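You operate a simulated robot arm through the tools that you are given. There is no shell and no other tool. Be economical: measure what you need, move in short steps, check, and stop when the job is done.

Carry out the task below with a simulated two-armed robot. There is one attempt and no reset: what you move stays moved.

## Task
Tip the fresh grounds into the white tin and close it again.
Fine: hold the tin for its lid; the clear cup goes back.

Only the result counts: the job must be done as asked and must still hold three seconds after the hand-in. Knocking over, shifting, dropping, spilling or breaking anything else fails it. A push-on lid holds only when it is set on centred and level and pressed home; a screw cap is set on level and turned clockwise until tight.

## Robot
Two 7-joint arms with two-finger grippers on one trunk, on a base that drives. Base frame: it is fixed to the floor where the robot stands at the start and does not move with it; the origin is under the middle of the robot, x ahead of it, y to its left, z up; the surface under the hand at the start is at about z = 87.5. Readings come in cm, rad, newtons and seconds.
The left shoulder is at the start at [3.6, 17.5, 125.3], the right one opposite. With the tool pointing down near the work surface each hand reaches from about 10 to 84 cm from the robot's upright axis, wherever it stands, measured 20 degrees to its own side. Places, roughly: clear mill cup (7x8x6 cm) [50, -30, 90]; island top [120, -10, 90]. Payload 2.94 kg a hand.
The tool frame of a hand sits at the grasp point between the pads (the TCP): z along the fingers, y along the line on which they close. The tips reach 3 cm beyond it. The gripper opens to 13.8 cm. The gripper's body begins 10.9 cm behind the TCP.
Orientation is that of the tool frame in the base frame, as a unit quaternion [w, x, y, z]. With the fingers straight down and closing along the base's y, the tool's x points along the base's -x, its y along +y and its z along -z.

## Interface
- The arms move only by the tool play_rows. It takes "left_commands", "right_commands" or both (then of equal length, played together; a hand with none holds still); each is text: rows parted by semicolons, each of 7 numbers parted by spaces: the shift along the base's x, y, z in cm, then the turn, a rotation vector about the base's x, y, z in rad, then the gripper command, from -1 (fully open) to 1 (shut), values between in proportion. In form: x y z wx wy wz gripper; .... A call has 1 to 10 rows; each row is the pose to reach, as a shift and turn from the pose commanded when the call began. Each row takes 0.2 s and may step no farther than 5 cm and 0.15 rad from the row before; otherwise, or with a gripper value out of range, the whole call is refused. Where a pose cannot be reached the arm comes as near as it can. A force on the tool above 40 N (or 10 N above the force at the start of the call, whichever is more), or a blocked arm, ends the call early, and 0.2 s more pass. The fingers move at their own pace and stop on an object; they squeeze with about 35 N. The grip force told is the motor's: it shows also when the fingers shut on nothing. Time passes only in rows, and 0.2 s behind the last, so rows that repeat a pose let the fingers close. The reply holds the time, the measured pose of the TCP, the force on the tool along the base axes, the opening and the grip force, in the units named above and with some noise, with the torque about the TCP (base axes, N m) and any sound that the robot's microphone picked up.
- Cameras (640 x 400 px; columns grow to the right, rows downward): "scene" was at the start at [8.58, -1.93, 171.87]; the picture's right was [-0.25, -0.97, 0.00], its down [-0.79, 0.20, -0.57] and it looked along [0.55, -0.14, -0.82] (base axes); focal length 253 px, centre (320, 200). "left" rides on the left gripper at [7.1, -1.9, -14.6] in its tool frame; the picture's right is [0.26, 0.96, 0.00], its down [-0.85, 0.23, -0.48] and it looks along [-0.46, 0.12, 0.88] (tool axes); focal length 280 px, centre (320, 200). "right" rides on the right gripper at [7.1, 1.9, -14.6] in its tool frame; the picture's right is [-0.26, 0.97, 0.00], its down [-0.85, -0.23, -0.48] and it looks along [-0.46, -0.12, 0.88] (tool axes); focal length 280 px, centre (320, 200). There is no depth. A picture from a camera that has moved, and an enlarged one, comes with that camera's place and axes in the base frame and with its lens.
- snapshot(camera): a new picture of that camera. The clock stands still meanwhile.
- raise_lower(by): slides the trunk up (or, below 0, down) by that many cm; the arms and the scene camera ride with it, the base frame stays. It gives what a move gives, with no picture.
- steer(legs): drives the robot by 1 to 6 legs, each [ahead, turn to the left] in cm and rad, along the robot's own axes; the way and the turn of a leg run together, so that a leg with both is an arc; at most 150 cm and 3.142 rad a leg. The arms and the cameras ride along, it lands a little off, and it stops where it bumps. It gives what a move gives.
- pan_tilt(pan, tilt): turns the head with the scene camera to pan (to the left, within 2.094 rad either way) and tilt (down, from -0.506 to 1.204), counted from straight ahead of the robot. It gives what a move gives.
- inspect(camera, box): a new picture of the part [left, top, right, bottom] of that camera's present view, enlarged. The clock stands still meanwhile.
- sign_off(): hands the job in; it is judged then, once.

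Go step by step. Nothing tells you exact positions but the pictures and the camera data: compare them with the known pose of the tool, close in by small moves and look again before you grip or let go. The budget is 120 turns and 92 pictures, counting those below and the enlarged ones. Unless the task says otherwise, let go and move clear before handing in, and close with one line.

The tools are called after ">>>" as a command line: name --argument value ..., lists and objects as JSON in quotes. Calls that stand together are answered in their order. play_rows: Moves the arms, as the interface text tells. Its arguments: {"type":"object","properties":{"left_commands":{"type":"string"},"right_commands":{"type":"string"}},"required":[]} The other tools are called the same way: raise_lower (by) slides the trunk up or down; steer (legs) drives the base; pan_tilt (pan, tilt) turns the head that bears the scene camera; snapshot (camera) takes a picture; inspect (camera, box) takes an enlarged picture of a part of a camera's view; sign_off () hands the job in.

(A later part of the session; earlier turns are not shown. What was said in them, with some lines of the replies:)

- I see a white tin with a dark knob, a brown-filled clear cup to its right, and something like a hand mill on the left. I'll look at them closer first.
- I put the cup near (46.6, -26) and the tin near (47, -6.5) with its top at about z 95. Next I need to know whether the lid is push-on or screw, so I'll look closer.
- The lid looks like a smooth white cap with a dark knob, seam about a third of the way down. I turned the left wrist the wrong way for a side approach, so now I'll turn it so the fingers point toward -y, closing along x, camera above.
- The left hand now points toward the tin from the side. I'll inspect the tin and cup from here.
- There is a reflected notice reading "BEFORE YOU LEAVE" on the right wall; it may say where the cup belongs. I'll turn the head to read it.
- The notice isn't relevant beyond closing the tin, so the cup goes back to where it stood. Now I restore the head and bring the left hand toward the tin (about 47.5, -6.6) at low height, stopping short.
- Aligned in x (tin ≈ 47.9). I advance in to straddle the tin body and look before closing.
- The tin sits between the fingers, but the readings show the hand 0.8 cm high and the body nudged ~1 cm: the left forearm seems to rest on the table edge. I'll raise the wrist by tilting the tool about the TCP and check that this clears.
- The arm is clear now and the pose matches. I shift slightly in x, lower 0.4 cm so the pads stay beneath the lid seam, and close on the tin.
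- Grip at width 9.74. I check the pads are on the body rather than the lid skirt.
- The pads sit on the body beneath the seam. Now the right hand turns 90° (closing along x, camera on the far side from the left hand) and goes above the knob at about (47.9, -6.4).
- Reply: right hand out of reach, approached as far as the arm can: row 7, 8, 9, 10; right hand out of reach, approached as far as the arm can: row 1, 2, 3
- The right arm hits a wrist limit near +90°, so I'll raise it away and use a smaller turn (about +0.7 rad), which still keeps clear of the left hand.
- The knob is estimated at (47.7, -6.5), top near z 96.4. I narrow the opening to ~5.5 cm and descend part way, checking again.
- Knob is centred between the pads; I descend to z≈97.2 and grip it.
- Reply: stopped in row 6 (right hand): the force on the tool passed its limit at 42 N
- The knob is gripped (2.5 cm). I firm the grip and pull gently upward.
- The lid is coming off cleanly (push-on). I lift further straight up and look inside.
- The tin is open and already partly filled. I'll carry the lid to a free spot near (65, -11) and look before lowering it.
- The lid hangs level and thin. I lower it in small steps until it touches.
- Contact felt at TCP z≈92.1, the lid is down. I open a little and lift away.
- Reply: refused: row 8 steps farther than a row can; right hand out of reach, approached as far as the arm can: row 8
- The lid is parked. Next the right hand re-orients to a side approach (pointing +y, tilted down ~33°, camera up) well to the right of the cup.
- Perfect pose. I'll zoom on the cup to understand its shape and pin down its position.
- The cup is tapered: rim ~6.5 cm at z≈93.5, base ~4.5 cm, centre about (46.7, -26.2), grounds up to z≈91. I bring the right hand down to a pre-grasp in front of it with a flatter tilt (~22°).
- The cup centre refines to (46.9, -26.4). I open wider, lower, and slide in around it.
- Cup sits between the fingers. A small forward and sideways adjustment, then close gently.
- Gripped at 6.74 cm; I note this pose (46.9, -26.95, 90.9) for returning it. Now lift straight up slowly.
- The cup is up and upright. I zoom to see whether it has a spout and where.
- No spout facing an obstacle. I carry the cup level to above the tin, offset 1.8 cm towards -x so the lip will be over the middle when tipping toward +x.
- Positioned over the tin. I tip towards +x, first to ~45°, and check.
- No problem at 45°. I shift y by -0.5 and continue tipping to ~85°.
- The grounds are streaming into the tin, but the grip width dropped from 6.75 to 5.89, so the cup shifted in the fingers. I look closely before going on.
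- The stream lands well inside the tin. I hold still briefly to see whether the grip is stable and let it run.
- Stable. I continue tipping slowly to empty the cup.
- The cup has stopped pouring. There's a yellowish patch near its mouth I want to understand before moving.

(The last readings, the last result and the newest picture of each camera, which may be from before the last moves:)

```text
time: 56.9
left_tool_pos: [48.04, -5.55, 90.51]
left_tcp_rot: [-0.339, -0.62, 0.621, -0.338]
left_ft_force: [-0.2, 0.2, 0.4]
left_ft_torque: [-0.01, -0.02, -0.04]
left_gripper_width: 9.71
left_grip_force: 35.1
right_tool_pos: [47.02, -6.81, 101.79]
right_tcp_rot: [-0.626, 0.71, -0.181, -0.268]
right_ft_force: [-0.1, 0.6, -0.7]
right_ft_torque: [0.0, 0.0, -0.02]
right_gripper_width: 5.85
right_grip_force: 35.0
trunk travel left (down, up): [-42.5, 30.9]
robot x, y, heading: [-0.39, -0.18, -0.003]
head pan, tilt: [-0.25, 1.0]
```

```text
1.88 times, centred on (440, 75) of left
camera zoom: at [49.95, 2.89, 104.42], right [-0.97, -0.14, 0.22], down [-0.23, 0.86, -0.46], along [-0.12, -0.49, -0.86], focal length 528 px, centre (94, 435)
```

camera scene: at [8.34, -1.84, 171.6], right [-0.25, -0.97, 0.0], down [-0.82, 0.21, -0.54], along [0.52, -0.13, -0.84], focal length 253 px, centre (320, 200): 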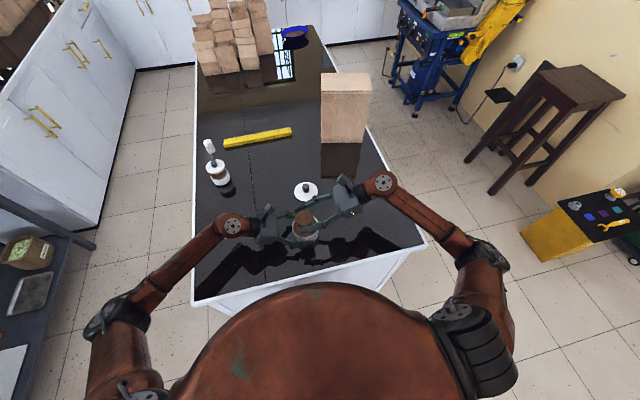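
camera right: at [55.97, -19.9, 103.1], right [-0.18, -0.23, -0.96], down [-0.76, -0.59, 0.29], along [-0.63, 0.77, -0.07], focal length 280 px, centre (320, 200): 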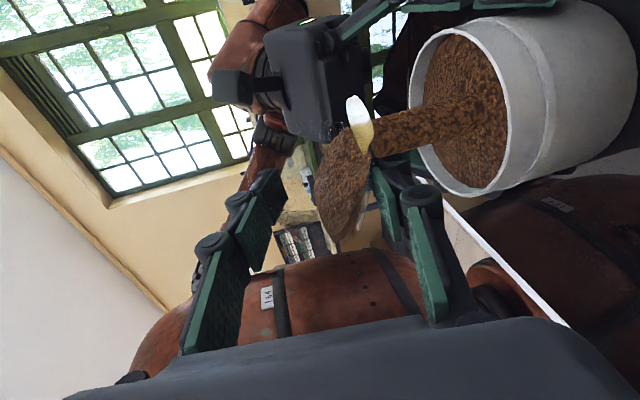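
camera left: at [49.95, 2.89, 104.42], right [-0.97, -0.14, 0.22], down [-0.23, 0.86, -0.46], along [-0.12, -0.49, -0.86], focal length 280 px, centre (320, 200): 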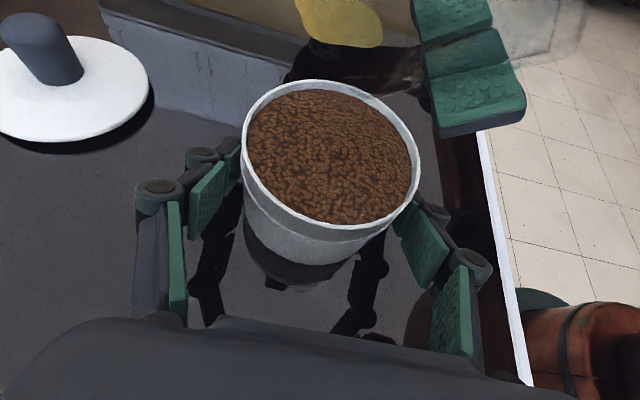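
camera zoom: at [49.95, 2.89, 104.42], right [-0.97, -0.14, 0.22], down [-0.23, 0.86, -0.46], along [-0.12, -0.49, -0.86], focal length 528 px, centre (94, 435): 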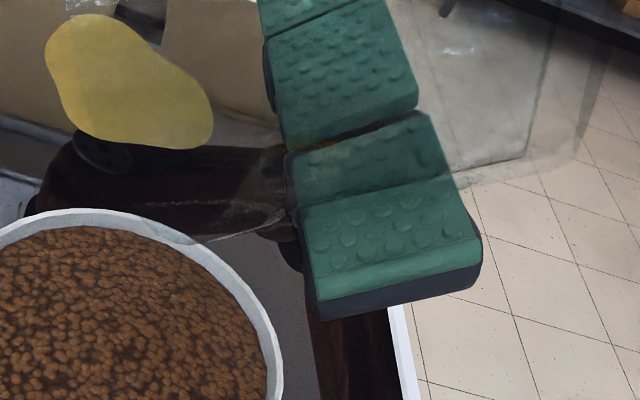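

Pouring has finished. I'll start turning the cup back upright in place and watch the patch.

>>> play_rows --right_commands "-0.2 0 0.4 0 -0.12 0.023 1; -0.4 0 0.7 0 -0.245 0.048 1; -0.6 0 0.7 0 -0.37 0.072 1; -0.8 0 0.7 0 -0.495 0.096 1; -0.8 0 0.7 0 -0.62 0.12 1; -0.8 0 0.7 0 -0.745 0.145 1; -0.8 0 0.7 0 -0.87 0.169 1; -0.8 0 0.7 0 -0.995 0.193 1"

>>> inspect --camera "scene" --box '[264, 190, 344, 240]'

>>> snapshot --camera "left"

```text
time: 58.7
left_tool_pos: [48.04, -5.48, 90.55]
left_tcp_rot: [-0.339, -0.62, 0.621, -0.338]
left_ft_force: [-0.8, 0.1, 0.6]
left_ft_torque: [0.03, -0.08, 0.0]
left_gripper_width: 9.71
left_grip_force: 35.6
right_tool_pos: [46.1, -6.86, 102.52]
right_tcp_rot: [-0.608, 0.764, 0.208, 0.046]
right_ft_force: [-0.4, -0.5, -0.8]
right_ft_torque: [-0.01, 0.01, 0.02]
right_gripper_width: 5.84
right_grip_force: 35.1
trunk travel left (down, up): [-42.5, 30.9]
robot x, y, heading: [0.1, 0.09, 0.004]
head pan, tilt: [-0.25, 1.0]
```

```text
8.00 times, centred on (304, 215) of scene
camera zoom: at [8.35, -1.84, 171.6], right [-0.25, -0.97, 0.0], down [-0.82, 0.21, -0.54], along [0.52, -0.13, -0.84], focal length 2022 px, centre (448, 80)
```

zoom: 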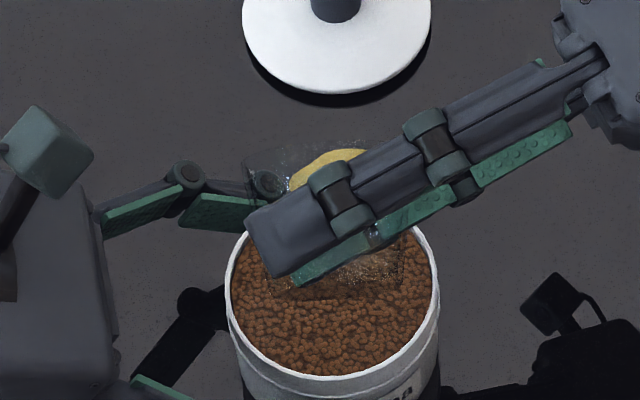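

```text
19 pictures are left
camera left: at [49.95, 2.89, 104.41], right [-0.97, -0.14, 0.22], down [-0.23, 0.86, -0.46], along [-0.12, -0.49, -0.86], focal length 280 px, centre (320, 200)
```

left: 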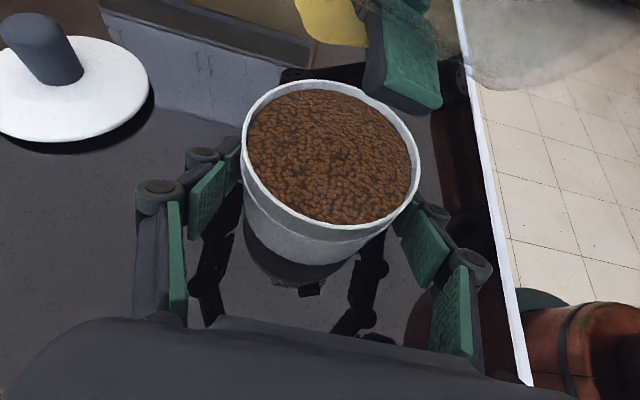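

The tin is full and nothing is spilled. I finish turning the cup upright and check how it sits in the fingers.

>>> play_rows --right_commands "0 0 0.4 0 -0.13 0.025 1; 0 0 0.8 0 -0.26 0.05 1; 0 0 1.2 0 -0.39 0.076 1; 0 0 1.6 0 -0.52 0.101 1; 0 0 2 0 -0.65 0.127 1; 0 0 2.4 0 -0.78 0.152 1; 0 0 2.8 0 -0.91 0.177 1; 0 0 3 0 -1.04 0.202 1; 0 0 3 0 -1.17 0.228 1"

>>> play_rows --right_commands "0 -2 0 0 0 0 1; 0.2 -5 0 0 0 0 1; 0.4 -8 0 0 0 0 1; 0.6 -11 0 0 0 0 1; 0.8 -14 0 0 0 0 1; 0.8 -17 0 0 0 0 1; 0.8 -19 0 0 0 0 1; 0.8 -20.1 0 0 0 0 1"

>>> snapshot --camera "right"

>>> snapshot --camera "scene"

```text
time: 60.7
left_tool_pos: [47.94, -5.51, 90.5]
left_tcp_rot: [-0.338, -0.621, 0.621, -0.338]
left_ft_force: [-0.1, 0.5, 0.8]
left_ft_torque: [-0.04, -0.09, 0.02]
left_gripper_width: 9.72
left_grip_force: 35.1
right_tool_pos: [46.04, -6.91, 105.46]
right_tcp_rot: [-0.395, 0.584, 0.589, 0.395]
right_ft_force: [0.1, -0.2, -0.8]
right_ft_torque: [0.01, -0.01, 0.06]
right_gripper_width: 5.85
right_grip_force: 35.2
trunk travel left (down, up): [-42.5, 30.9]
robot x, y, heading: [0.14, 0.09, 0.001]
head pan, tilt: [-0.25, 1.0]
```

```text
time: 62.5
left_tool_pos: [48.0, -5.64, 90.49]
left_tcp_rot: [-0.338, -0.621, 0.621, -0.339]
left_ft_force: [-0.2, 0.6, 0.1]
left_ft_torque: [0.02, -0.06, -0.01]
left_gripper_width: 9.73
left_grip_force: 35.4
right_tool_pos: [46.93, -26.93, 105.49]
right_tcp_rot: [-0.395, 0.585, 0.588, 0.395]
right_ft_force: [-0.1, 0.5, -1.1]
right_ft_torque: [-0.01, -0.01, 0.0]
right_gripper_width: 5.83
right_grip_force: 35.4
trunk travel left (down, up): [-42.5, 30.9]
robot x, y, heading: [0.02, 0.18, -0.003]
head pan, tilt: [-0.25, 1.0]
```

```text
18 pictures are left
camera right: at [48.87, -37.63, 117.6], right [0.97, -0.09, -0.24], down [-0.23, -0.76, -0.61], along [-0.13, 0.64, -0.76], focal length 280 px, centre (320, 200)
```

right: 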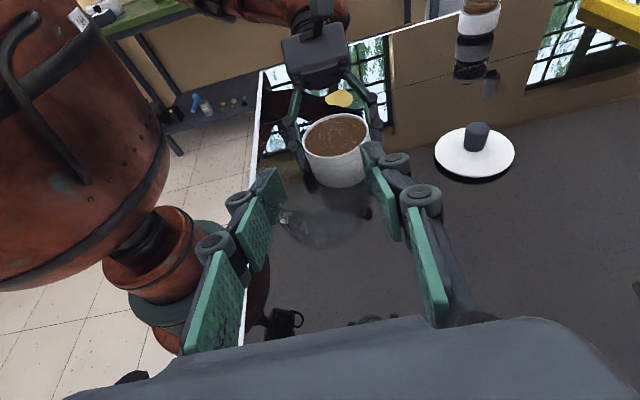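

```text
17 pictures are left
camera scene: at [8.35, -1.86, 171.6], right [-0.25, -0.97, 0.0], down [-0.82, 0.21, -0.54], along [0.52, -0.13, -0.84], focal length 253 px, centre (320, 200)
```

scene: 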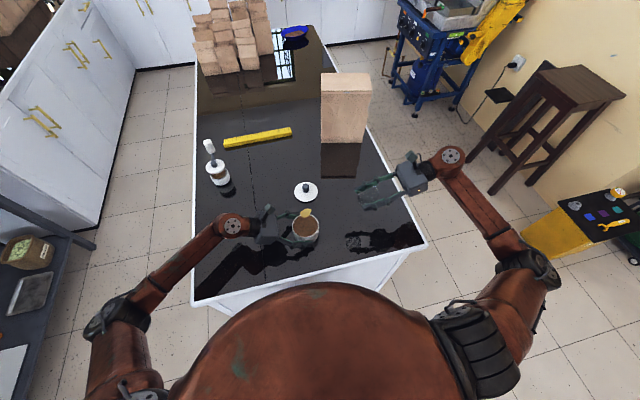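

The yellow patch hangs static near (49.4, -7.3, 99.2), oddly; I'll deal with it after the cup. I zoom on the empty cup's seat in the fingers.

>>> inspect --camera "right" --box '[240, 85, 400, 265]'

>>> inspect --camera "scene" --box '[335, 150, 435, 220]'

```text
2.22 times, centred on (320, 175) of right
camera zoom: at [48.87, -37.63, 117.6], right [0.97, -0.09, -0.24], down [-0.23, -0.76, -0.61], along [-0.13, 0.64, -0.76], focal length 623 px, centre (320, 256)
```

zoom: 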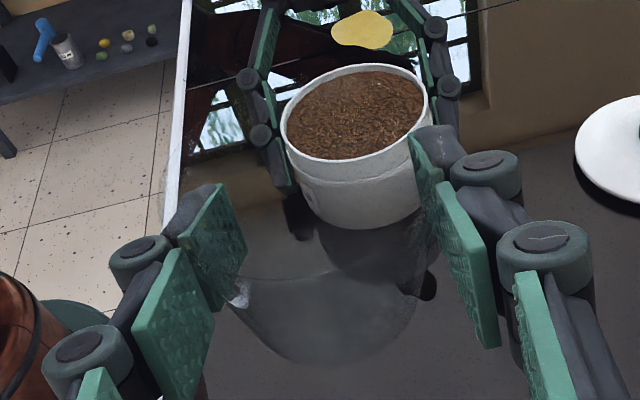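

```text
5.71 times, centred on (385, 185) of scene
camera zoom: at [8.35, -1.86, 171.6], right [-0.25, -0.97, 0.0], down [-0.82, 0.21, -0.54], along [0.52, -0.13, -0.84], focal length 1444 px, centre (-51, 286)
```

zoom: 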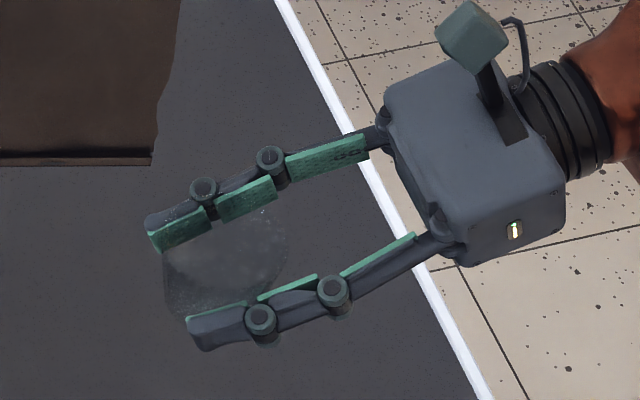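

The cup is essentially upright in the fingers, shifted only a few mm. I lower it back over its original spot, slowly near the table.

>>> play_rows --right_commands "0 0.3 -3 0 0 0 1; 0 0.3 -6 0 0 0 1; 0 0.3 -9 0 0 0 1; 0 0.3 -11 0 0 0 1; 0 0.3 -12.5 0 0 0 1; 0 0.3 -13 0 0 0 1; 0 0.3 -13 0 0 0 1"

>>> inspect --camera "right" --box '[240, 115, 400, 295]'

```text
time: 64.1
left_tool_pos: [48.05, -5.62, 90.54]
left_tcp_rot: [0.338, 0.621, -0.621, 0.338]
left_ft_force: [0.3, 0.5, 0.3]
left_ft_torque: [-0.02, 0.0, 0.0]
left_gripper_width: 9.69
left_grip_force: 34.8
right_tool_pos: [46.99, -26.75, 92.58]
right_tcp_rot: [-0.394, 0.586, 0.587, 0.396]
right_ft_force: [0.4, -0.3, -2.0]
right_ft_torque: [-0.01, 0.04, 0.02]
right_gripper_width: 5.81
right_grip_force: 35.0
trunk travel left (down, up): [-42.5, 30.9]
robot x, y, heading: [0.1, -0.09, -0.002]
head pan, tilt: [-0.25, 1.0]
```

```text
2.22 times, centred on (320, 205) of right
camera zoom: at [48.91, -37.33, 104.56], right [0.97, -0.09, -0.24], down [-0.23, -0.76, -0.61], along [-0.13, 0.64, -0.76], focal length 623 px, centre (320, 189)
```

zoom: 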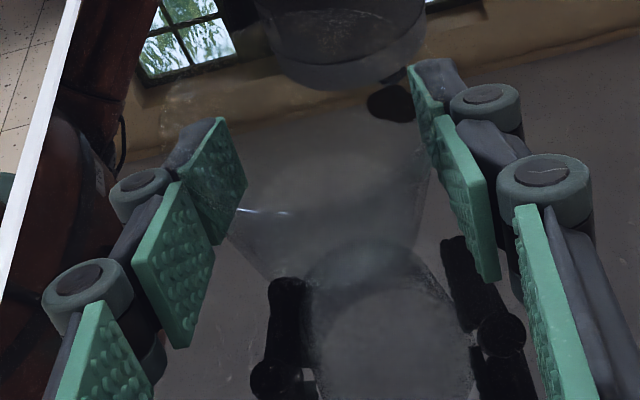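

>>> play_rows --right_commands "0 0 -0.3 0 0 0 1; 0 0 -0.6 0 0 0 1; 0 0 -0.9 0 0 0 1; 0 0 -1.2 0 0 0 1"

```text
time: 65.1
left_tool_pos: [47.91, -5.57, 90.57]
left_tcp_rot: [0.338, 0.621, -0.621, 0.339]
left_ft_force: [-0.7, -0.6, -0.1]
left_ft_torque: [-0.06, -0.06, -0.05]
left_gripper_width: 9.7
left_grip_force: 34.9
right_tool_pos: [46.9, -26.7, 91.36]
right_tcp_rot: [-0.395, 0.584, 0.589, 0.395]
right_ft_force: [0.4, -0.9, -1.4]
right_ft_torque: [0.05, 0.0, 0.04]
right_gripper_width: 5.84
right_grip_force: 35.4
trunk travel left (down, up): [-42.5, 30.9]
robot x, y, heading: [0.07, 0.1, -0.0]
head pan, tilt: [-0.25, 1.0]
```

>>> play_rows --right_commands "0 0 -0.2 0 0 0 1; 0 0 -0.4 0 0 0 1; 0 0 -0.6 0 0 0 1"

```text
time: 65.9
left_tool_pos: [47.88, -5.67, 90.5]
left_tcp_rot: [0.339, 0.621, -0.62, 0.339]
left_ft_force: [-0.5, -0.2, -0.6]
left_ft_torque: [-0.06, -0.06, -0.03]
left_gripper_width: 9.7
left_grip_force: 34.9
right_tool_pos: [46.81, -26.66, 90.71]
right_tcp_rot: [-0.395, 0.585, 0.588, 0.395]
right_ft_force: [0.2, 0.0, -0.6]
right_ft_torque: [0.0, -0.04, 0.0]
right_gripper_width: 5.82
right_grip_force: 34.9
trunk travel left (down, up): [-42.5, 30.9]
robot x, y, heading: [0.19, -0.04, -0.005]
head pan, tilt: [-0.25, 1.0]
```

>>> play_rows --right_commands "0 0 -0.15 0 0 0 1; 0 0 -0.3 0 0 0 1; 0 0 -0.45 0 0 0 1"

>>> inspect --camera "right" --box '[260, 135, 400, 265]'

>>> inspect --camera "scene" --box '[335, 195, 395, 235]'

```text
time: 66.7
left_tool_pos: [48.01, -5.55, 90.56]
left_tcp_rot: [-0.339, -0.621, 0.621, -0.338]
left_ft_force: [0.2, 0.5, -0.2]
left_ft_torque: [-0.04, -0.06, 0.01]
left_gripper_width: 9.68
left_grip_force: 34.6
right_tool_pos: [46.83, -26.74, 90.36]
right_tcp_rot: [-0.396, 0.584, 0.588, 0.395]
right_ft_force: [-1.1, -1.8, 6.0]
right_ft_torque: [-0.08, -0.08, -0.04]
right_gripper_width: 5.83
right_grip_force: 34.8
trunk travel left (down, up): [-42.5, 30.9]
robot x, y, heading: [0.03, -0.39, 0.002]
head pan, tilt: [-0.25, 1.0]
```

```text
3.08 times, centred on (330, 200) of right
camera zoom: at [48.81, -37.33, 102.39], right [0.97, -0.09, -0.24], down [-0.23, -0.76, -0.61], along [-0.12, 0.64, -0.76], focal length 863 px, centre (289, 200)
```

zoom: 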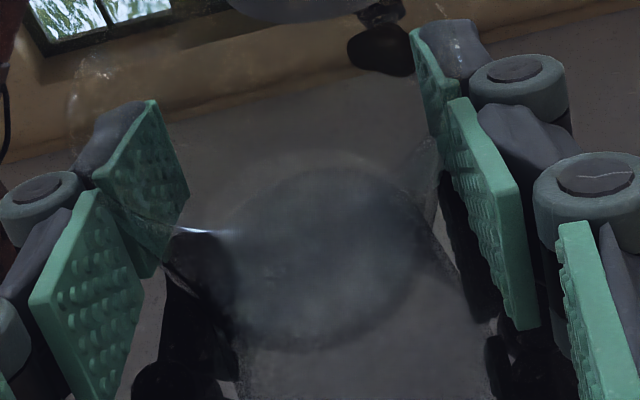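

```text
10.00 times, centred on (365, 215) of scene
camera zoom: at [8.28, -1.84, 171.61], right [-0.25, -0.97, 0.0], down [-0.82, 0.21, -0.54], along [0.52, -0.13, -0.84], focal length 2527 px, centre (-130, 50)
```

zoom: 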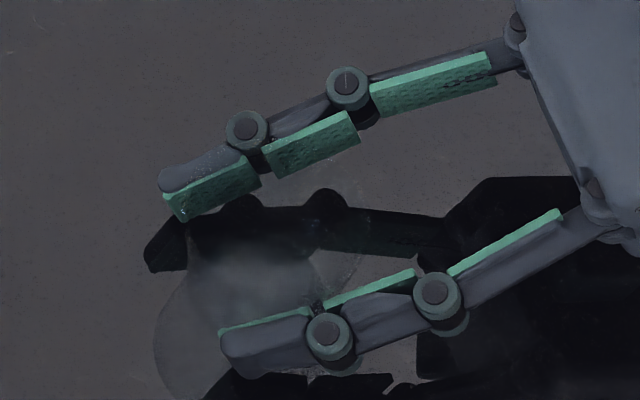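

Contact at 90.36; the base is at about (46.7, -26.7), right at its original spot. I open and back straight out.

>>> play_rows --right_commands "0 0 0 0 0 0 0.6; 0 0 0 0 0 0 0.1; 0 0 0.1 0 0 0 -0.3; 0 0 0.1 0 0 0 -0.6; 0 0 0.2 0 0 0 -0.9; 0 0 0.2 0 0 0 -0.9; 0 -2 0.3 0 0 0 -0.9; 0 -5 0.5 0 0 0 -0.9; 0 -8 1.5 0 0 0 -0.9; 0 -11 3 0 0 0 -0.9"

>>> snapshot --camera "right"

```text
time: 68.9
left_tool_pos: [48.03, -5.59, 90.55]
left_tcp_rot: [-0.338, -0.621, 0.621, -0.338]
left_ft_force: [-0.2, -2.2, -0.1]
left_ft_torque: [-0.08, -0.06, -0.03]
left_gripper_width: 9.71
left_grip_force: 35.2
right_tool_pos: [47.08, -37.69, 93.29]
right_tcp_rot: [-0.395, 0.585, 0.588, 0.395]
right_ft_force: [-1.0, 0.1, -0.1]
right_ft_torque: [0.01, 0.01, 0.03]
right_gripper_width: 13.12
right_grip_force: 0.0
trunk travel left (down, up): [-42.5, 30.9]
robot x, y, heading: [-0.04, -0.1, 0.0]
head pan, tilt: [-0.25, 1.0]
```

```text
11 pictures are left
camera right: at [48.92, -48.32, 105.38], right [0.97, -0.09, -0.24], down [-0.23, -0.76, -0.61], along [-0.13, 0.64, -0.76], focal length 280 px, centre (320, 200)
```

right: 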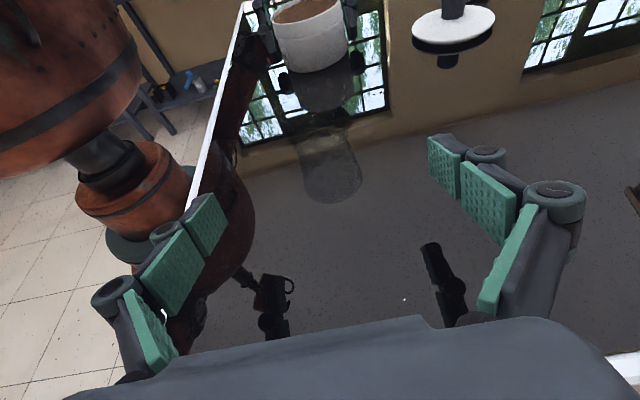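

The cup is standing upright at its spot. Now I retrace the wrist path to bring the right hand tool-down above the parked lid.

>>> play_rows --right_commands "0.2 -1 3 0 0 0 -0.5; 0.4 -2 6 -0.05 0 0 -0.3; 0.6 -3 9 -0.1 0 0 -0.2; 0.8 -4 12 -0.15 0 0 -0.2; 0.9 -5 15 -0.19 0 0 -0.2; 0.9 -6 18 -0.19 0 0 -0.2; 0.9 -7 21.7 -0.19 0 0 -0.2"

>>> play_rows --right_commands "0.5 1 0 -0.0347 -0.0642 0.1174 -0.2; 1 2 0 -0.0694 -0.1283 0.2348 -0.2; 1.5 3 0 -0.1042 -0.1925 0.3523 -0.2; 2 4 0 -0.1389 -0.2567 0.4697 -0.2; 2.5 5 0 -0.1736 -0.3208 0.5871 -0.2; 3 5 0 -0.2083 -0.385 0.7045 -0.2"

>>> play_rows --right_commands "1 2 0 -0.0364 -0.0673 0.1231 -0.2; 2 4 0 -0.0728 -0.1346 0.2462 -0.2; 3 6 0 -0.1092 -0.2019 0.3693 -0.2; 4 8 0 -0.1456 -0.2692 0.4924 -0.2; 5 10 -1 -0.182 -0.3365 0.6155 -0.2; 6 12 -2 -0.2184 -0.4038 0.7386 -0.2; 7 14 -3 -0.2548 -0.4711 0.8617 -0.2; 8 16 -4 -0.2912 -0.5384 0.9848 -0.2; 9 18 -5 -0.3276 -0.6057 1.1079 -0.2; 10 20 -6 -0.364 -0.673 1.231 -0.2"

```text
time: 70.5
left_tool_pos: [48.09, -5.54, 90.52]
left_tcp_rot: [0.338, 0.621, -0.621, 0.338]
left_ft_force: [-0.9, 0.8, 1.4]
left_ft_torque: [0.07, -0.02, 0.05]
left_gripper_width: 9.71
left_grip_force: 34.7
right_tool_pos: [47.86, -44.62, 115.16]
right_tcp_rot: [-0.338, 0.62, 0.623, 0.337]
right_ft_force: [-0.2, -1.3, -0.6]
right_ft_torque: [-0.01, 0.03, -0.01]
right_gripper_width: 8.27
right_grip_force: 0.0
trunk travel left (down, up): [-42.5, 30.9]
robot x, y, heading: [-0.38, -0.18, 0.002]
head pan, tilt: [-0.25, 1.0]
```

```text
time: 71.9
left_tool_pos: [47.98, -5.55, 90.63]
left_tcp_rot: [0.339, 0.621, -0.621, 0.338]
left_ft_force: [0.0, 1.7, 1.1]
left_ft_torque: [0.08, -0.04, 0.01]
left_gripper_width: 9.7
left_grip_force: 35.1
right_tool_pos: [50.93, -39.65, 114.91]
right_tcp_rot: [-0.244, 0.325, 0.88, 0.245]
right_ft_force: [0.2, 0.9, 0.5]
right_ft_torque: [0.01, 0.03, 0.02]
right_gripper_width: 8.28
right_grip_force: 0.0
trunk travel left (down, up): [-42.5, 30.9]
robot x, y, heading: [0.08, -0.06, 0.001]
head pan, tilt: [-0.25, 1.0]
```

```text
time: 74.1
left_tool_pos: [48.04, -5.65, 90.55]
left_tcp_rot: [-0.339, -0.621, 0.621, -0.338]
left_ft_force: [-0.7, 0.5, 1.7]
left_ft_torque: [0.13, -0.08, 0.0]
left_gripper_width: 9.73
left_grip_force: 35.0
right_tool_pos: [60.88, -19.42, 108.91]
right_tcp_rot: [0.003, -0.288, 0.958, -0.001]
right_ft_force: [0.5, 0.2, -0.1]
right_ft_torque: [-0.03, -0.01, 0.02]
right_gripper_width: 8.29
right_grip_force: 0.0
trunk travel left (down, up): [-42.5, 30.9]
robot x, y, heading: [0.05, -0.19, -0.002]
head pan, tilt: [-0.25, 1.0]
```

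>>> play_rows --right_commands "1 2 -1 0 0 0 0; 2 4 -2 0 0 0 0.2; 3 6 -3 0 0 0 0.2; 4 8 -4 0 0 0 0.2; 4.2 8.7 -7 0 0 0 0.2; 4.2 8.7 -10 0 0 0 0.2; 4.2 8.7 -11.5 0 0 0 0.2; 4.2 8.7 -11.5 0 0 0 0.2"

>>> snapshot --camera "right"

```text
time: 75.9
left_tool_pos: [48.05, -5.67, 90.54]
left_tcp_rot: [-0.339, -0.62, 0.621, -0.339]
left_ft_force: [-0.4, 0.9, 1.4]
left_ft_torque: [0.1, -0.03, 0.0]
left_gripper_width: 9.69
left_grip_force: 34.9
right_tool_pos: [65.07, -11.03, 97.28]
right_tcp_rot: [0.003, -0.287, 0.958, 0.0]
right_ft_force: [0.4, 0.0, 0.6]
right_ft_torque: [0.03, 0.02, 0.0]
right_gripper_width: 5.53
right_grip_force: 0.1
trunk travel left (down, up): [-42.5, 30.9]
robot x, y, heading: [-0.08, 0.06, 0.002]
head pan, tilt: [-0.25, 1.0]
```

```text
10 pictures are left
camera right: at [57.94, -13.12, 111.86], right [-0.31, 0.95, 0.0], down [0.83, 0.27, 0.48], along [0.46, 0.15, -0.88], focal length 280 px, centre (320, 200)
```

right: 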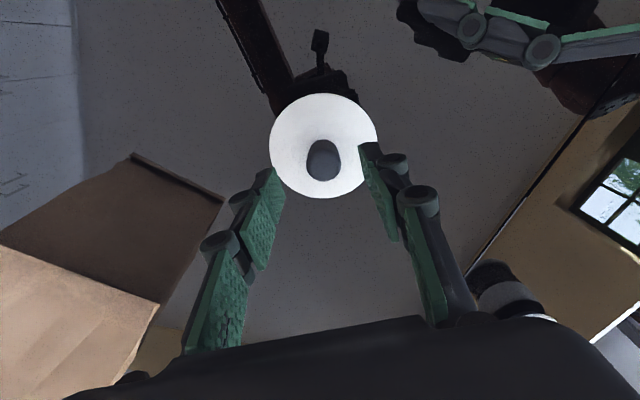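

Lid and knob are centred. Descend and grip the knob.

>>> play_rows --right_commands "0.05 0.25 -2 0 0 0 0.2; 0.05 0.25 -4 0 0 0 0.2; 0.05 0.25 -4.9 0 0 0 0.2; 0.05 0.25 -4.9 0 0 0 0.5; 0.05 0.25 -4.9 0 0 0 0.8; 0.05 0.25 -4.9 0 0 0 1; 0.05 0.25 -4.9 0 0 0 1; 0.05 0.25 -4.9 0 0 0 1"

>>> play_rows --right_commands "0 0 0 0 0 0 1; 0 0 1 0 0 0 1; 0 0 3 0 0 0 1; 0 0 6 0 0 0 1; 0 0 9 0 0 0 1; 0 0 12 0 0 0 1; 0 0 14.5 0 0 0 1"

```text
time: 77.7
left_tool_pos: [47.99, -5.59, 90.55]
left_tcp_rot: [-0.339, -0.621, 0.621, -0.339]
left_ft_force: [1.2, 0.6, 0.1]
left_ft_torque: [0.06, -0.03, -0.05]
left_gripper_width: 9.69
left_grip_force: 34.9
right_tool_pos: [65.13, -10.81, 92.59]
right_tcp_rot: [0.002, -0.286, 0.958, 0.0]
right_ft_force: [-0.1, 1.2, -0.2]
right_ft_torque: [-0.01, -0.01, -0.02]
right_gripper_width: 2.51
right_grip_force: 34.9
trunk travel left (down, up): [-42.5, 30.9]
robot x, y, heading: [0.76, -0.03, -0.001]
head pan, tilt: [-0.25, 1.0]
```

```text
time: 79.3
left_tool_pos: [48.03, -5.56, 90.52]
left_tcp_rot: [0.339, 0.621, -0.621, 0.338]
left_ft_force: [-0.5, 1.1, 1.7]
left_ft_torque: [-0.02, -0.08, 0.03]
left_gripper_width: 9.66
left_grip_force: 34.7
right_tool_pos: [64.8, -10.96, 107.16]
right_tcp_rot: [0.003, -0.287, 0.958, -0.001]
right_ft_force: [0.8, -0.7, 0.0]
right_ft_torque: [-0.05, -0.01, 0.0]
right_gripper_width: 2.51
right_grip_force: 34.9
trunk travel left (down, up): [-42.5, 30.9]
robot x, y, heading: [-0.19, -0.22, 0.003]
head pan, tilt: [-0.25, 1.0]
```

Lid is held (about 0.45 cm higher on the knob than before). I carry it level above the tin and look, including at that yellow patch.

>>> play_rows --right_commands "-2 0.5 1 0 0 0 1; -5 1 1 0 0 0 1; -8 2 1 0 0 0 1; -11 3 1 0 0 0 1; -14 3.7 1 0 0 0 1; -16.5 4.1 0 0 0 0 1; -17.25 4.17 0 0 0 0 1; -17.25 4.17 0 0 0 0 1"

>>> snapshot --camera "left"

>>> inspect --camera "scene" --box '[250, 180, 370, 255]'

```text
time: 81.1
left_tool_pos: [48.05, -5.53, 90.53]
left_tcp_rot: [0.338, 0.621, -0.62, 0.339]
left_ft_force: [0.1, 1.4, 0.2]
left_ft_torque: [0.04, -0.07, -0.02]
left_gripper_width: 9.71
left_grip_force: 35.6
right_tool_pos: [47.88, -6.54, 106.99]
right_tcp_rot: [0.003, -0.286, 0.958, 0.0]
right_ft_force: [-0.4, 0.5, -0.4]
right_ft_torque: [-0.01, 0.01, -0.03]
right_gripper_width: 2.51
right_grip_force: 34.6
trunk travel left (down, up): [-42.5, 30.9]
robot x, y, heading: [-0.05, 0.09, 0.001]
head pan, tilt: [-0.25, 1.0]
```

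```text
9 pictures are left
camera left: at [49.95, 2.92, 104.41], right [-0.97, -0.14, 0.22], down [-0.23, 0.86, -0.46], along [-0.12, -0.49, -0.86], focal length 280 px, centre (320, 200)
```

left: 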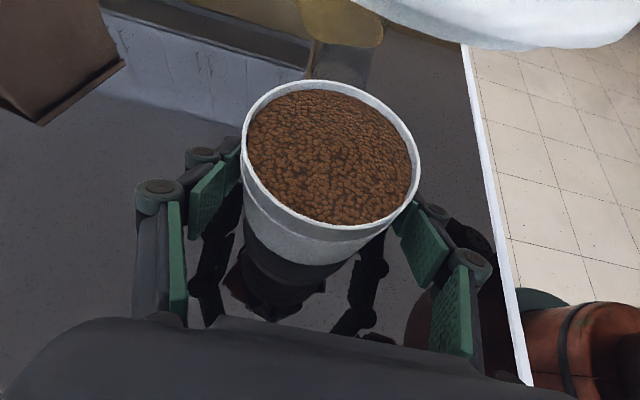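

```text
5.33 times, centred on (310, 218) of scene
camera zoom: at [8.36, -1.8, 171.6], right [-0.25, -0.97, 0.0], down [-0.82, 0.21, -0.54], along [0.52, -0.13, -0.84], focal length 1348 px, centre (373, 107)
```

zoom: 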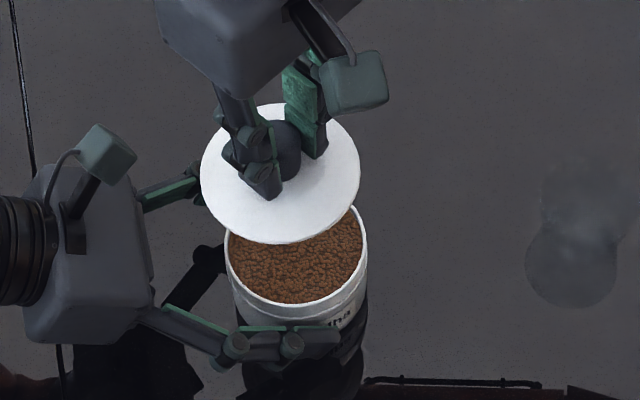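

Lid hovers level over the tin. I make a small correction, lower to just above the rim and check alignment.

>>> play_rows --right_commands "-0.2 -0.15 -1.5 0 0 0 1; -0.2 -0.15 -3 0 0 0 1; -0.2 -0.15 -4.5 0 0 0 1; -0.2 -0.15 -6 0 0 0 1; -0.2 -0.15 -7 0 0 0 1; -0.2 -0.15 -7 0 0 0 1"

>>> snapshot --camera "left"

>>> inspect --camera "scene" --box '[270, 200, 342, 245]'

```text
time: 82.5
left_tool_pos: [47.9, -5.58, 90.56]
left_tcp_rot: [-0.339, -0.62, 0.621, -0.339]
left_ft_force: [-1.0, 0.1, 0.1]
left_ft_torque: [0.02, -0.04, -0.02]
left_gripper_width: 9.7
left_grip_force: 35.4
right_tool_pos: [47.57, -6.44, 100.12]
right_tcp_rot: [0.003, -0.286, 0.958, -0.001]
right_ft_force: [0.4, 0.4, 0.1]
right_ft_torque: [-0.02, 0.03, 0.01]
right_gripper_width: 2.51
right_grip_force: 35.3
trunk travel left (down, up): [-42.5, 30.9]
robot x, y, heading: [0.06, 0.33, -0.003]
head pan, tilt: [-0.25, 1.0]
```

```text
7 pictures are left
camera left: at [49.95, 2.91, 104.41], right [-0.97, -0.14, 0.22], down [-0.23, 0.86, -0.46], along [-0.12, -0.49, -0.86], focal length 280 px, centre (320, 200)
```

left: 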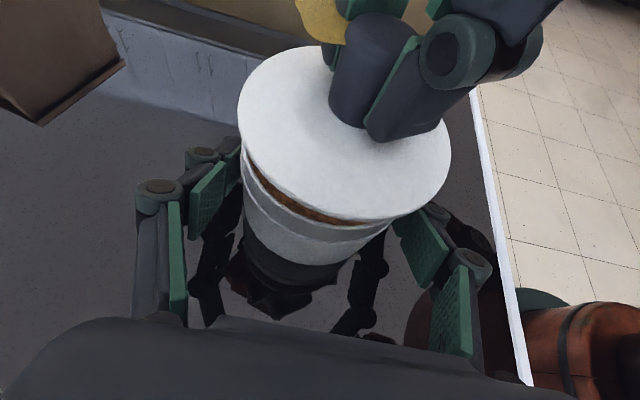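

```text
8.89 times, centred on (306, 222) of scene
camera zoom: at [8.35, -1.81, 171.6], right [-0.25, -0.97, 0.0], down [-0.82, 0.21, -0.54], along [0.52, -0.13, -0.84], focal length 2246 px, centre (444, 0)
```

zoom: 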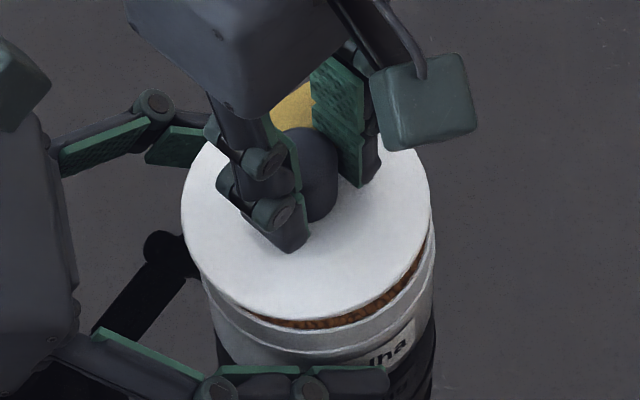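

Alignment is nearly identical to removal, off about 0.2 cm in +y. (The yellow patch is non-physical; the lid passed through it.) I correct y and lower onto the rim, pressing gently.

>>> play_rows --right_commands "0 -0.22 -0.3 0 0 0 1; 0 -0.22 -0.7 0 0 0 1; 0 -0.22 -1.1 0 0 0 1; 0 -0.22 -1.4 0 0 0 1; 0 -0.22 -1.6 0 0 0 1; 0 -0.22 -1.8 0 0 0 1"

```text
time: 83.9
left_tool_pos: [48.01, -5.61, 90.52]
left_tcp_rot: [0.338, 0.621, -0.621, 0.339]
left_ft_force: [1.1, -4.6, -2.2]
left_ft_torque: [0.38, -0.56, 0.12]
left_gripper_width: 9.68
left_grip_force: 34.2
right_tool_pos: [47.65, -6.85, 98.35]
right_tcp_rot: [0.005, -0.287, 0.958, 0.001]
right_ft_force: [3.2, 4.7, 19.5]
right_ft_torque: [-0.28, 0.29, 0.01]
right_gripper_width: 2.49
right_grip_force: 34.3
trunk travel left (down, up): [-42.5, 30.9]
robot x, y, heading: [-0.39, -0.28, 0.003]
head pan, tilt: [-0.25, 1.0]
```

Resistance begins near the expected height. I press further.

>>> play_rows --right_commands "0 0 -0.2 0 0 0 1; 0 0 -0.4 0 0 0 1; 0 0 -0.6 0 0 0 1; 0 0 -0.8 0 0 0 1"

>>> inspect --camera "left" --box '[200, 20, 480, 290]'

```text
time: 84.7
left_tool_pos: [47.93, -5.61, 90.61]
left_tcp_rot: [0.338, 0.621, -0.62, 0.34]
left_ft_force: [-1.0, 0.8, 2.7]
left_ft_torque: [-0.04, 0.32, -0.09]
left_gripper_width: 9.69
left_grip_force: 34.8
right_tool_pos: [47.66, -6.72, 98.08]
right_tcp_rot: [0.005, -0.287, 0.958, 0.001]
right_ft_force: [-1.9, -1.1, 10.7]
right_ft_torque: [-0.32, 0.36, 0.02]
right_gripper_width: 2.48
right_grip_force: 35.5
trunk travel left (down, up): [-42.5, 30.9]
robot x, y, heading: [-0.01, -0.4, 0.005]
head pan, tilt: [-0.25, 1.0]
stopped in row 4 (right hand): the force on the tool passed its limit at 42 N (the readings are from after the stop); the commanded pose is now the measured one
```

```text
1.48 times, centred on (340, 155) of left
camera zoom: at [49.91, 2.93, 104.42], right [-0.97, -0.14, 0.22], down [-0.23, 0.86, -0.46], along [-0.12, -0.49, -0.86], focal length 415 px, centre (290, 267)
```

zoom: 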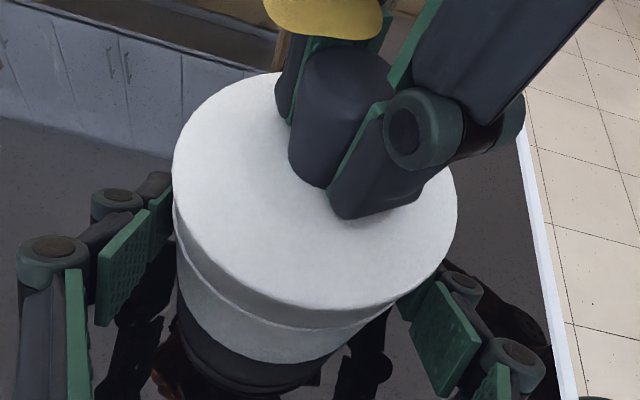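

It went home with 42 N and looks flush. One more press to confirm it doesn't move further.

>>> play_rows --right_commands "0 0 -0.2 0 0 0 1; 0 0 -0.4 0 0 0 1; 0 0 -0.6 0 0 0 1; 0 0 -0.8 0 0 0 1"

```text
time: 85.6
left_tool_pos: [47.91, -5.53, 90.56]
left_tcp_rot: [-0.338, -0.62, 0.621, -0.339]
left_ft_force: [-3.6, 2.6, 5.7]
left_ft_torque: [0.2, 0.05, -0.01]
left_gripper_width: 9.68
left_grip_force: 35.4
right_tool_pos: [47.76, -6.78, 97.79]
right_tcp_rot: [0.007, -0.287, 0.958, 0.002]
right_ft_force: [-4.0, -5.1, 11.8]
right_ft_torque: [-0.13, 0.13, 0.02]
right_gripper_width: 2.5
right_grip_force: 34.6
trunk travel left (down, up): [-42.5, 30.9]
robot x, y, heading: [-0.11, 0.21, -0.005]
head pan, tilt: [-0.25, 1.0]
stopped in row 4 (right hand): the force on the tool passed its limit at 43 N (the readings are from after the stop); the commanded pose is now the measured one
```

>>> play_rows --right_commands "0 0 -0.2 0 0 0 1; 0 0 -0.4 0 0 0 1; 0 0 -0.6 0 0 0 1; 0 0 -0.8 0 0 0 1"

>>> inspect --camera "left" --box '[200, 20, 480, 290]'

```text
time: 86.2
left_tool_pos: [48.12, -5.55, 90.44]
left_tcp_rot: [-0.337, -0.621, 0.621, -0.339]
left_ft_force: [-4.1, 3.7, 6.5]
left_ft_torque: [0.24, 0.06, -0.1]
left_gripper_width: 9.71
left_grip_force: 35.1
right_tool_pos: [47.69, -6.81, 97.59]
right_tcp_rot: [0.008, -0.287, 0.958, 0.002]
right_ft_force: [-4.3, -6.4, 13.4]
right_ft_torque: [-0.38, 0.48, 0.04]
right_gripper_width: 2.47
right_grip_force: 34.5
trunk travel left (down, up): [-42.5, 30.9]
robot x, y, heading: [-0.16, -0.15, -0.0]
head pan, tilt: [-0.25, 1.0]
stopped in row 2 (right hand): the force on the tool passed its limit at 44 N (the readings are from after the stop); the commanded pose is now the measured one
```

```text
1.48 times, centred on (340, 155) of left
camera zoom: at [49.92, 2.94, 104.44], right [-0.97, -0.14, 0.22], down [-0.23, 0.86, -0.46], along [-0.12, -0.49, -0.86], focal length 415 px, centre (290, 267)
```

zoom: 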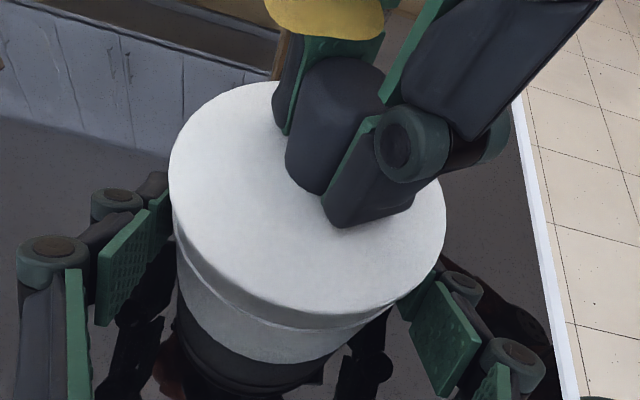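

The lid outline now matches the original closed view exactly, so it is home. I release the knob and lift the right hand straight up and away.

>>> play_rows --right_commands "0 0 0.1 0 0 0 0.8; 0 0 0.1 0 0 0 0.4; 0 0 0.1 0 0 0 0.2; 0 0 0.1 0 0 0 0.2; 0 0 2 0 0 0 0.2; 0 0 5 0 0 0 0.2; 0 -1 9 0 0 0 0.2; 0 -4 12 0 0 0 0.2; 0 -7 14 0 0 0 0.2; 0 -10 15 0 0 0 0.2"

>>> snapshot --camera "left"

```text
time: 88.4
left_tool_pos: [48.12, -5.54, 90.56]
left_tcp_rot: [0.335, 0.622, -0.621, 0.339]
left_ft_force: [-4.6, -2.0, 18.0]
left_ft_torque: [-0.37, 0.1, 0.15]
left_gripper_width: 9.67
left_grip_force: 35.3
right_tool_pos: [47.56, -16.77, 112.6]
right_tcp_rot: [0.007, -0.287, 0.958, 0.003]
right_ft_force: [-0.2, -0.7, -1.0]
right_ft_torque: [0.01, 0.03, 0.01]
right_gripper_width: 5.52
right_grip_force: 0.2
trunk travel left (down, up): [-42.5, 30.9]
robot x, y, heading: [-0.26, 0.55, 0.0]
head pan, tilt: [-0.25, 1.0]
```

```text
3 pictures are left
camera left: at [49.94, 2.91, 104.43], right [-0.97, -0.15, 0.22], down [-0.23, 0.86, -0.45], along [-0.12, -0.49, -0.86], focal length 280 px, centre (320, 200)
```

left: 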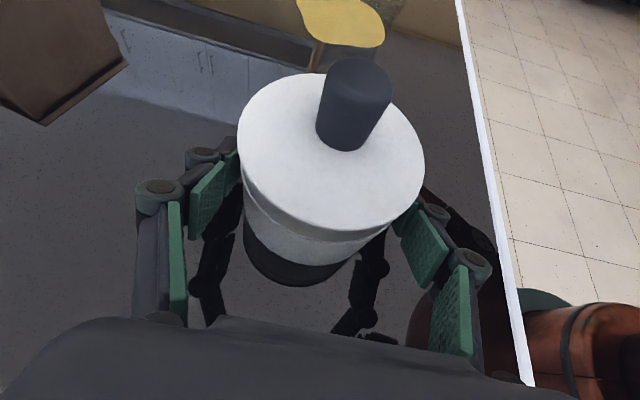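

The tin is closed exactly as before. Now I open the left hand and back it straight out.

>>> play_rows --left_commands "0 0 0 0 0 0 0.6; 0 0 0 0 0 0 0.1; 0 0 0 0 0 0 -0.4; 0 0 0 0 0 0 -1; 0 0 0.1 0 0 0 -1; 0 0 0.1 0 0 0 -1; 0 2 0.8 0 0 0 -1; 0 5 2 0 0 0 -1; 0 8 4 0 0 0 -1; 0 12 6 0 0 0 -1"

>>> play_rows --left_commands "0 3 2 0 0 0 -1; 0 6 4 0 0 0 -1; 0 9 6 0 0 0 -1; 0 12 8 0 0 0 -1; 0 12 8 0 0 0 -1"

>>> snapshot --camera "scene"

```text
time: 90.6
left_tool_pos: [48.13, 6.59, 96.5]
left_tcp_rot: [0.336, 0.622, -0.621, 0.339]
left_ft_force: [-0.4, 0.9, -0.1]
left_ft_torque: [0.01, -0.03, 0.01]
left_gripper_width: 13.79
left_grip_force: 0.0
right_tool_pos: [47.53, -16.65, 112.51]
right_tcp_rot: [0.007, -0.287, 0.958, 0.001]
right_ft_force: [-0.4, -0.2, -0.2]
right_ft_torque: [-0.04, 0.01, 0.02]
right_gripper_width: 5.54
right_grip_force: 0.0
trunk travel left (down, up): [-42.5, 30.9]
robot x, y, heading: [0.12, -0.14, 0.001]
head pan, tilt: [-0.25, 1.0]
```

```text
time: 91.8
left_tool_pos: [48.11, 18.47, 104.46]
left_tcp_rot: [0.336, 0.622, -0.621, 0.338]
left_ft_force: [-0.1, 0.2, -0.1]
left_ft_torque: [0.02, -0.01, -0.01]
left_gripper_width: 13.8
left_grip_force: 0.0
right_tool_pos: [47.7, -16.72, 112.39]
right_tcp_rot: [0.008, -0.286, 0.958, 0.003]
right_ft_force: [0.3, -0.7, 0.0]
right_ft_torque: [0.01, -0.01, 0.03]
right_gripper_width: 5.52
right_grip_force: 0.0
trunk travel left (down, up): [-42.5, 30.9]
robot x, y, heading: [-0.16, 0.28, -0.0]
head pan, tilt: [-0.25, 1.0]
```

```text
2 pictures are left
camera scene: at [8.39, -1.87, 171.59], right [-0.25, -0.97, 0.0], down [-0.82, 0.21, -0.54], along [0.52, -0.13, -0.84], focal length 253 px, centre (320, 200)
```

scene: 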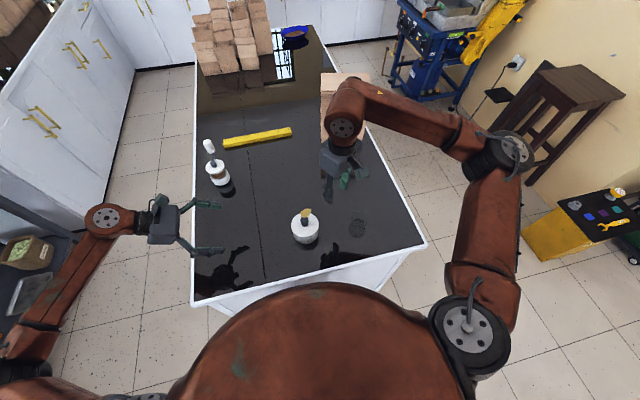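

The tin is closed and standing, the cup is back where it stood, both hands are clear and nothing else has moved, so I hand in.

>>> sign_off

```text
The job is handed in.
```

I tipped the fresh grounds into the white tin, pressed its lid home, and set the empty clear cup back where it stood. No spill showed in the pictures. A small yellow patch appeared in mid-air above the tin during the pour; I never identified it, and the lid passed through it without contact.
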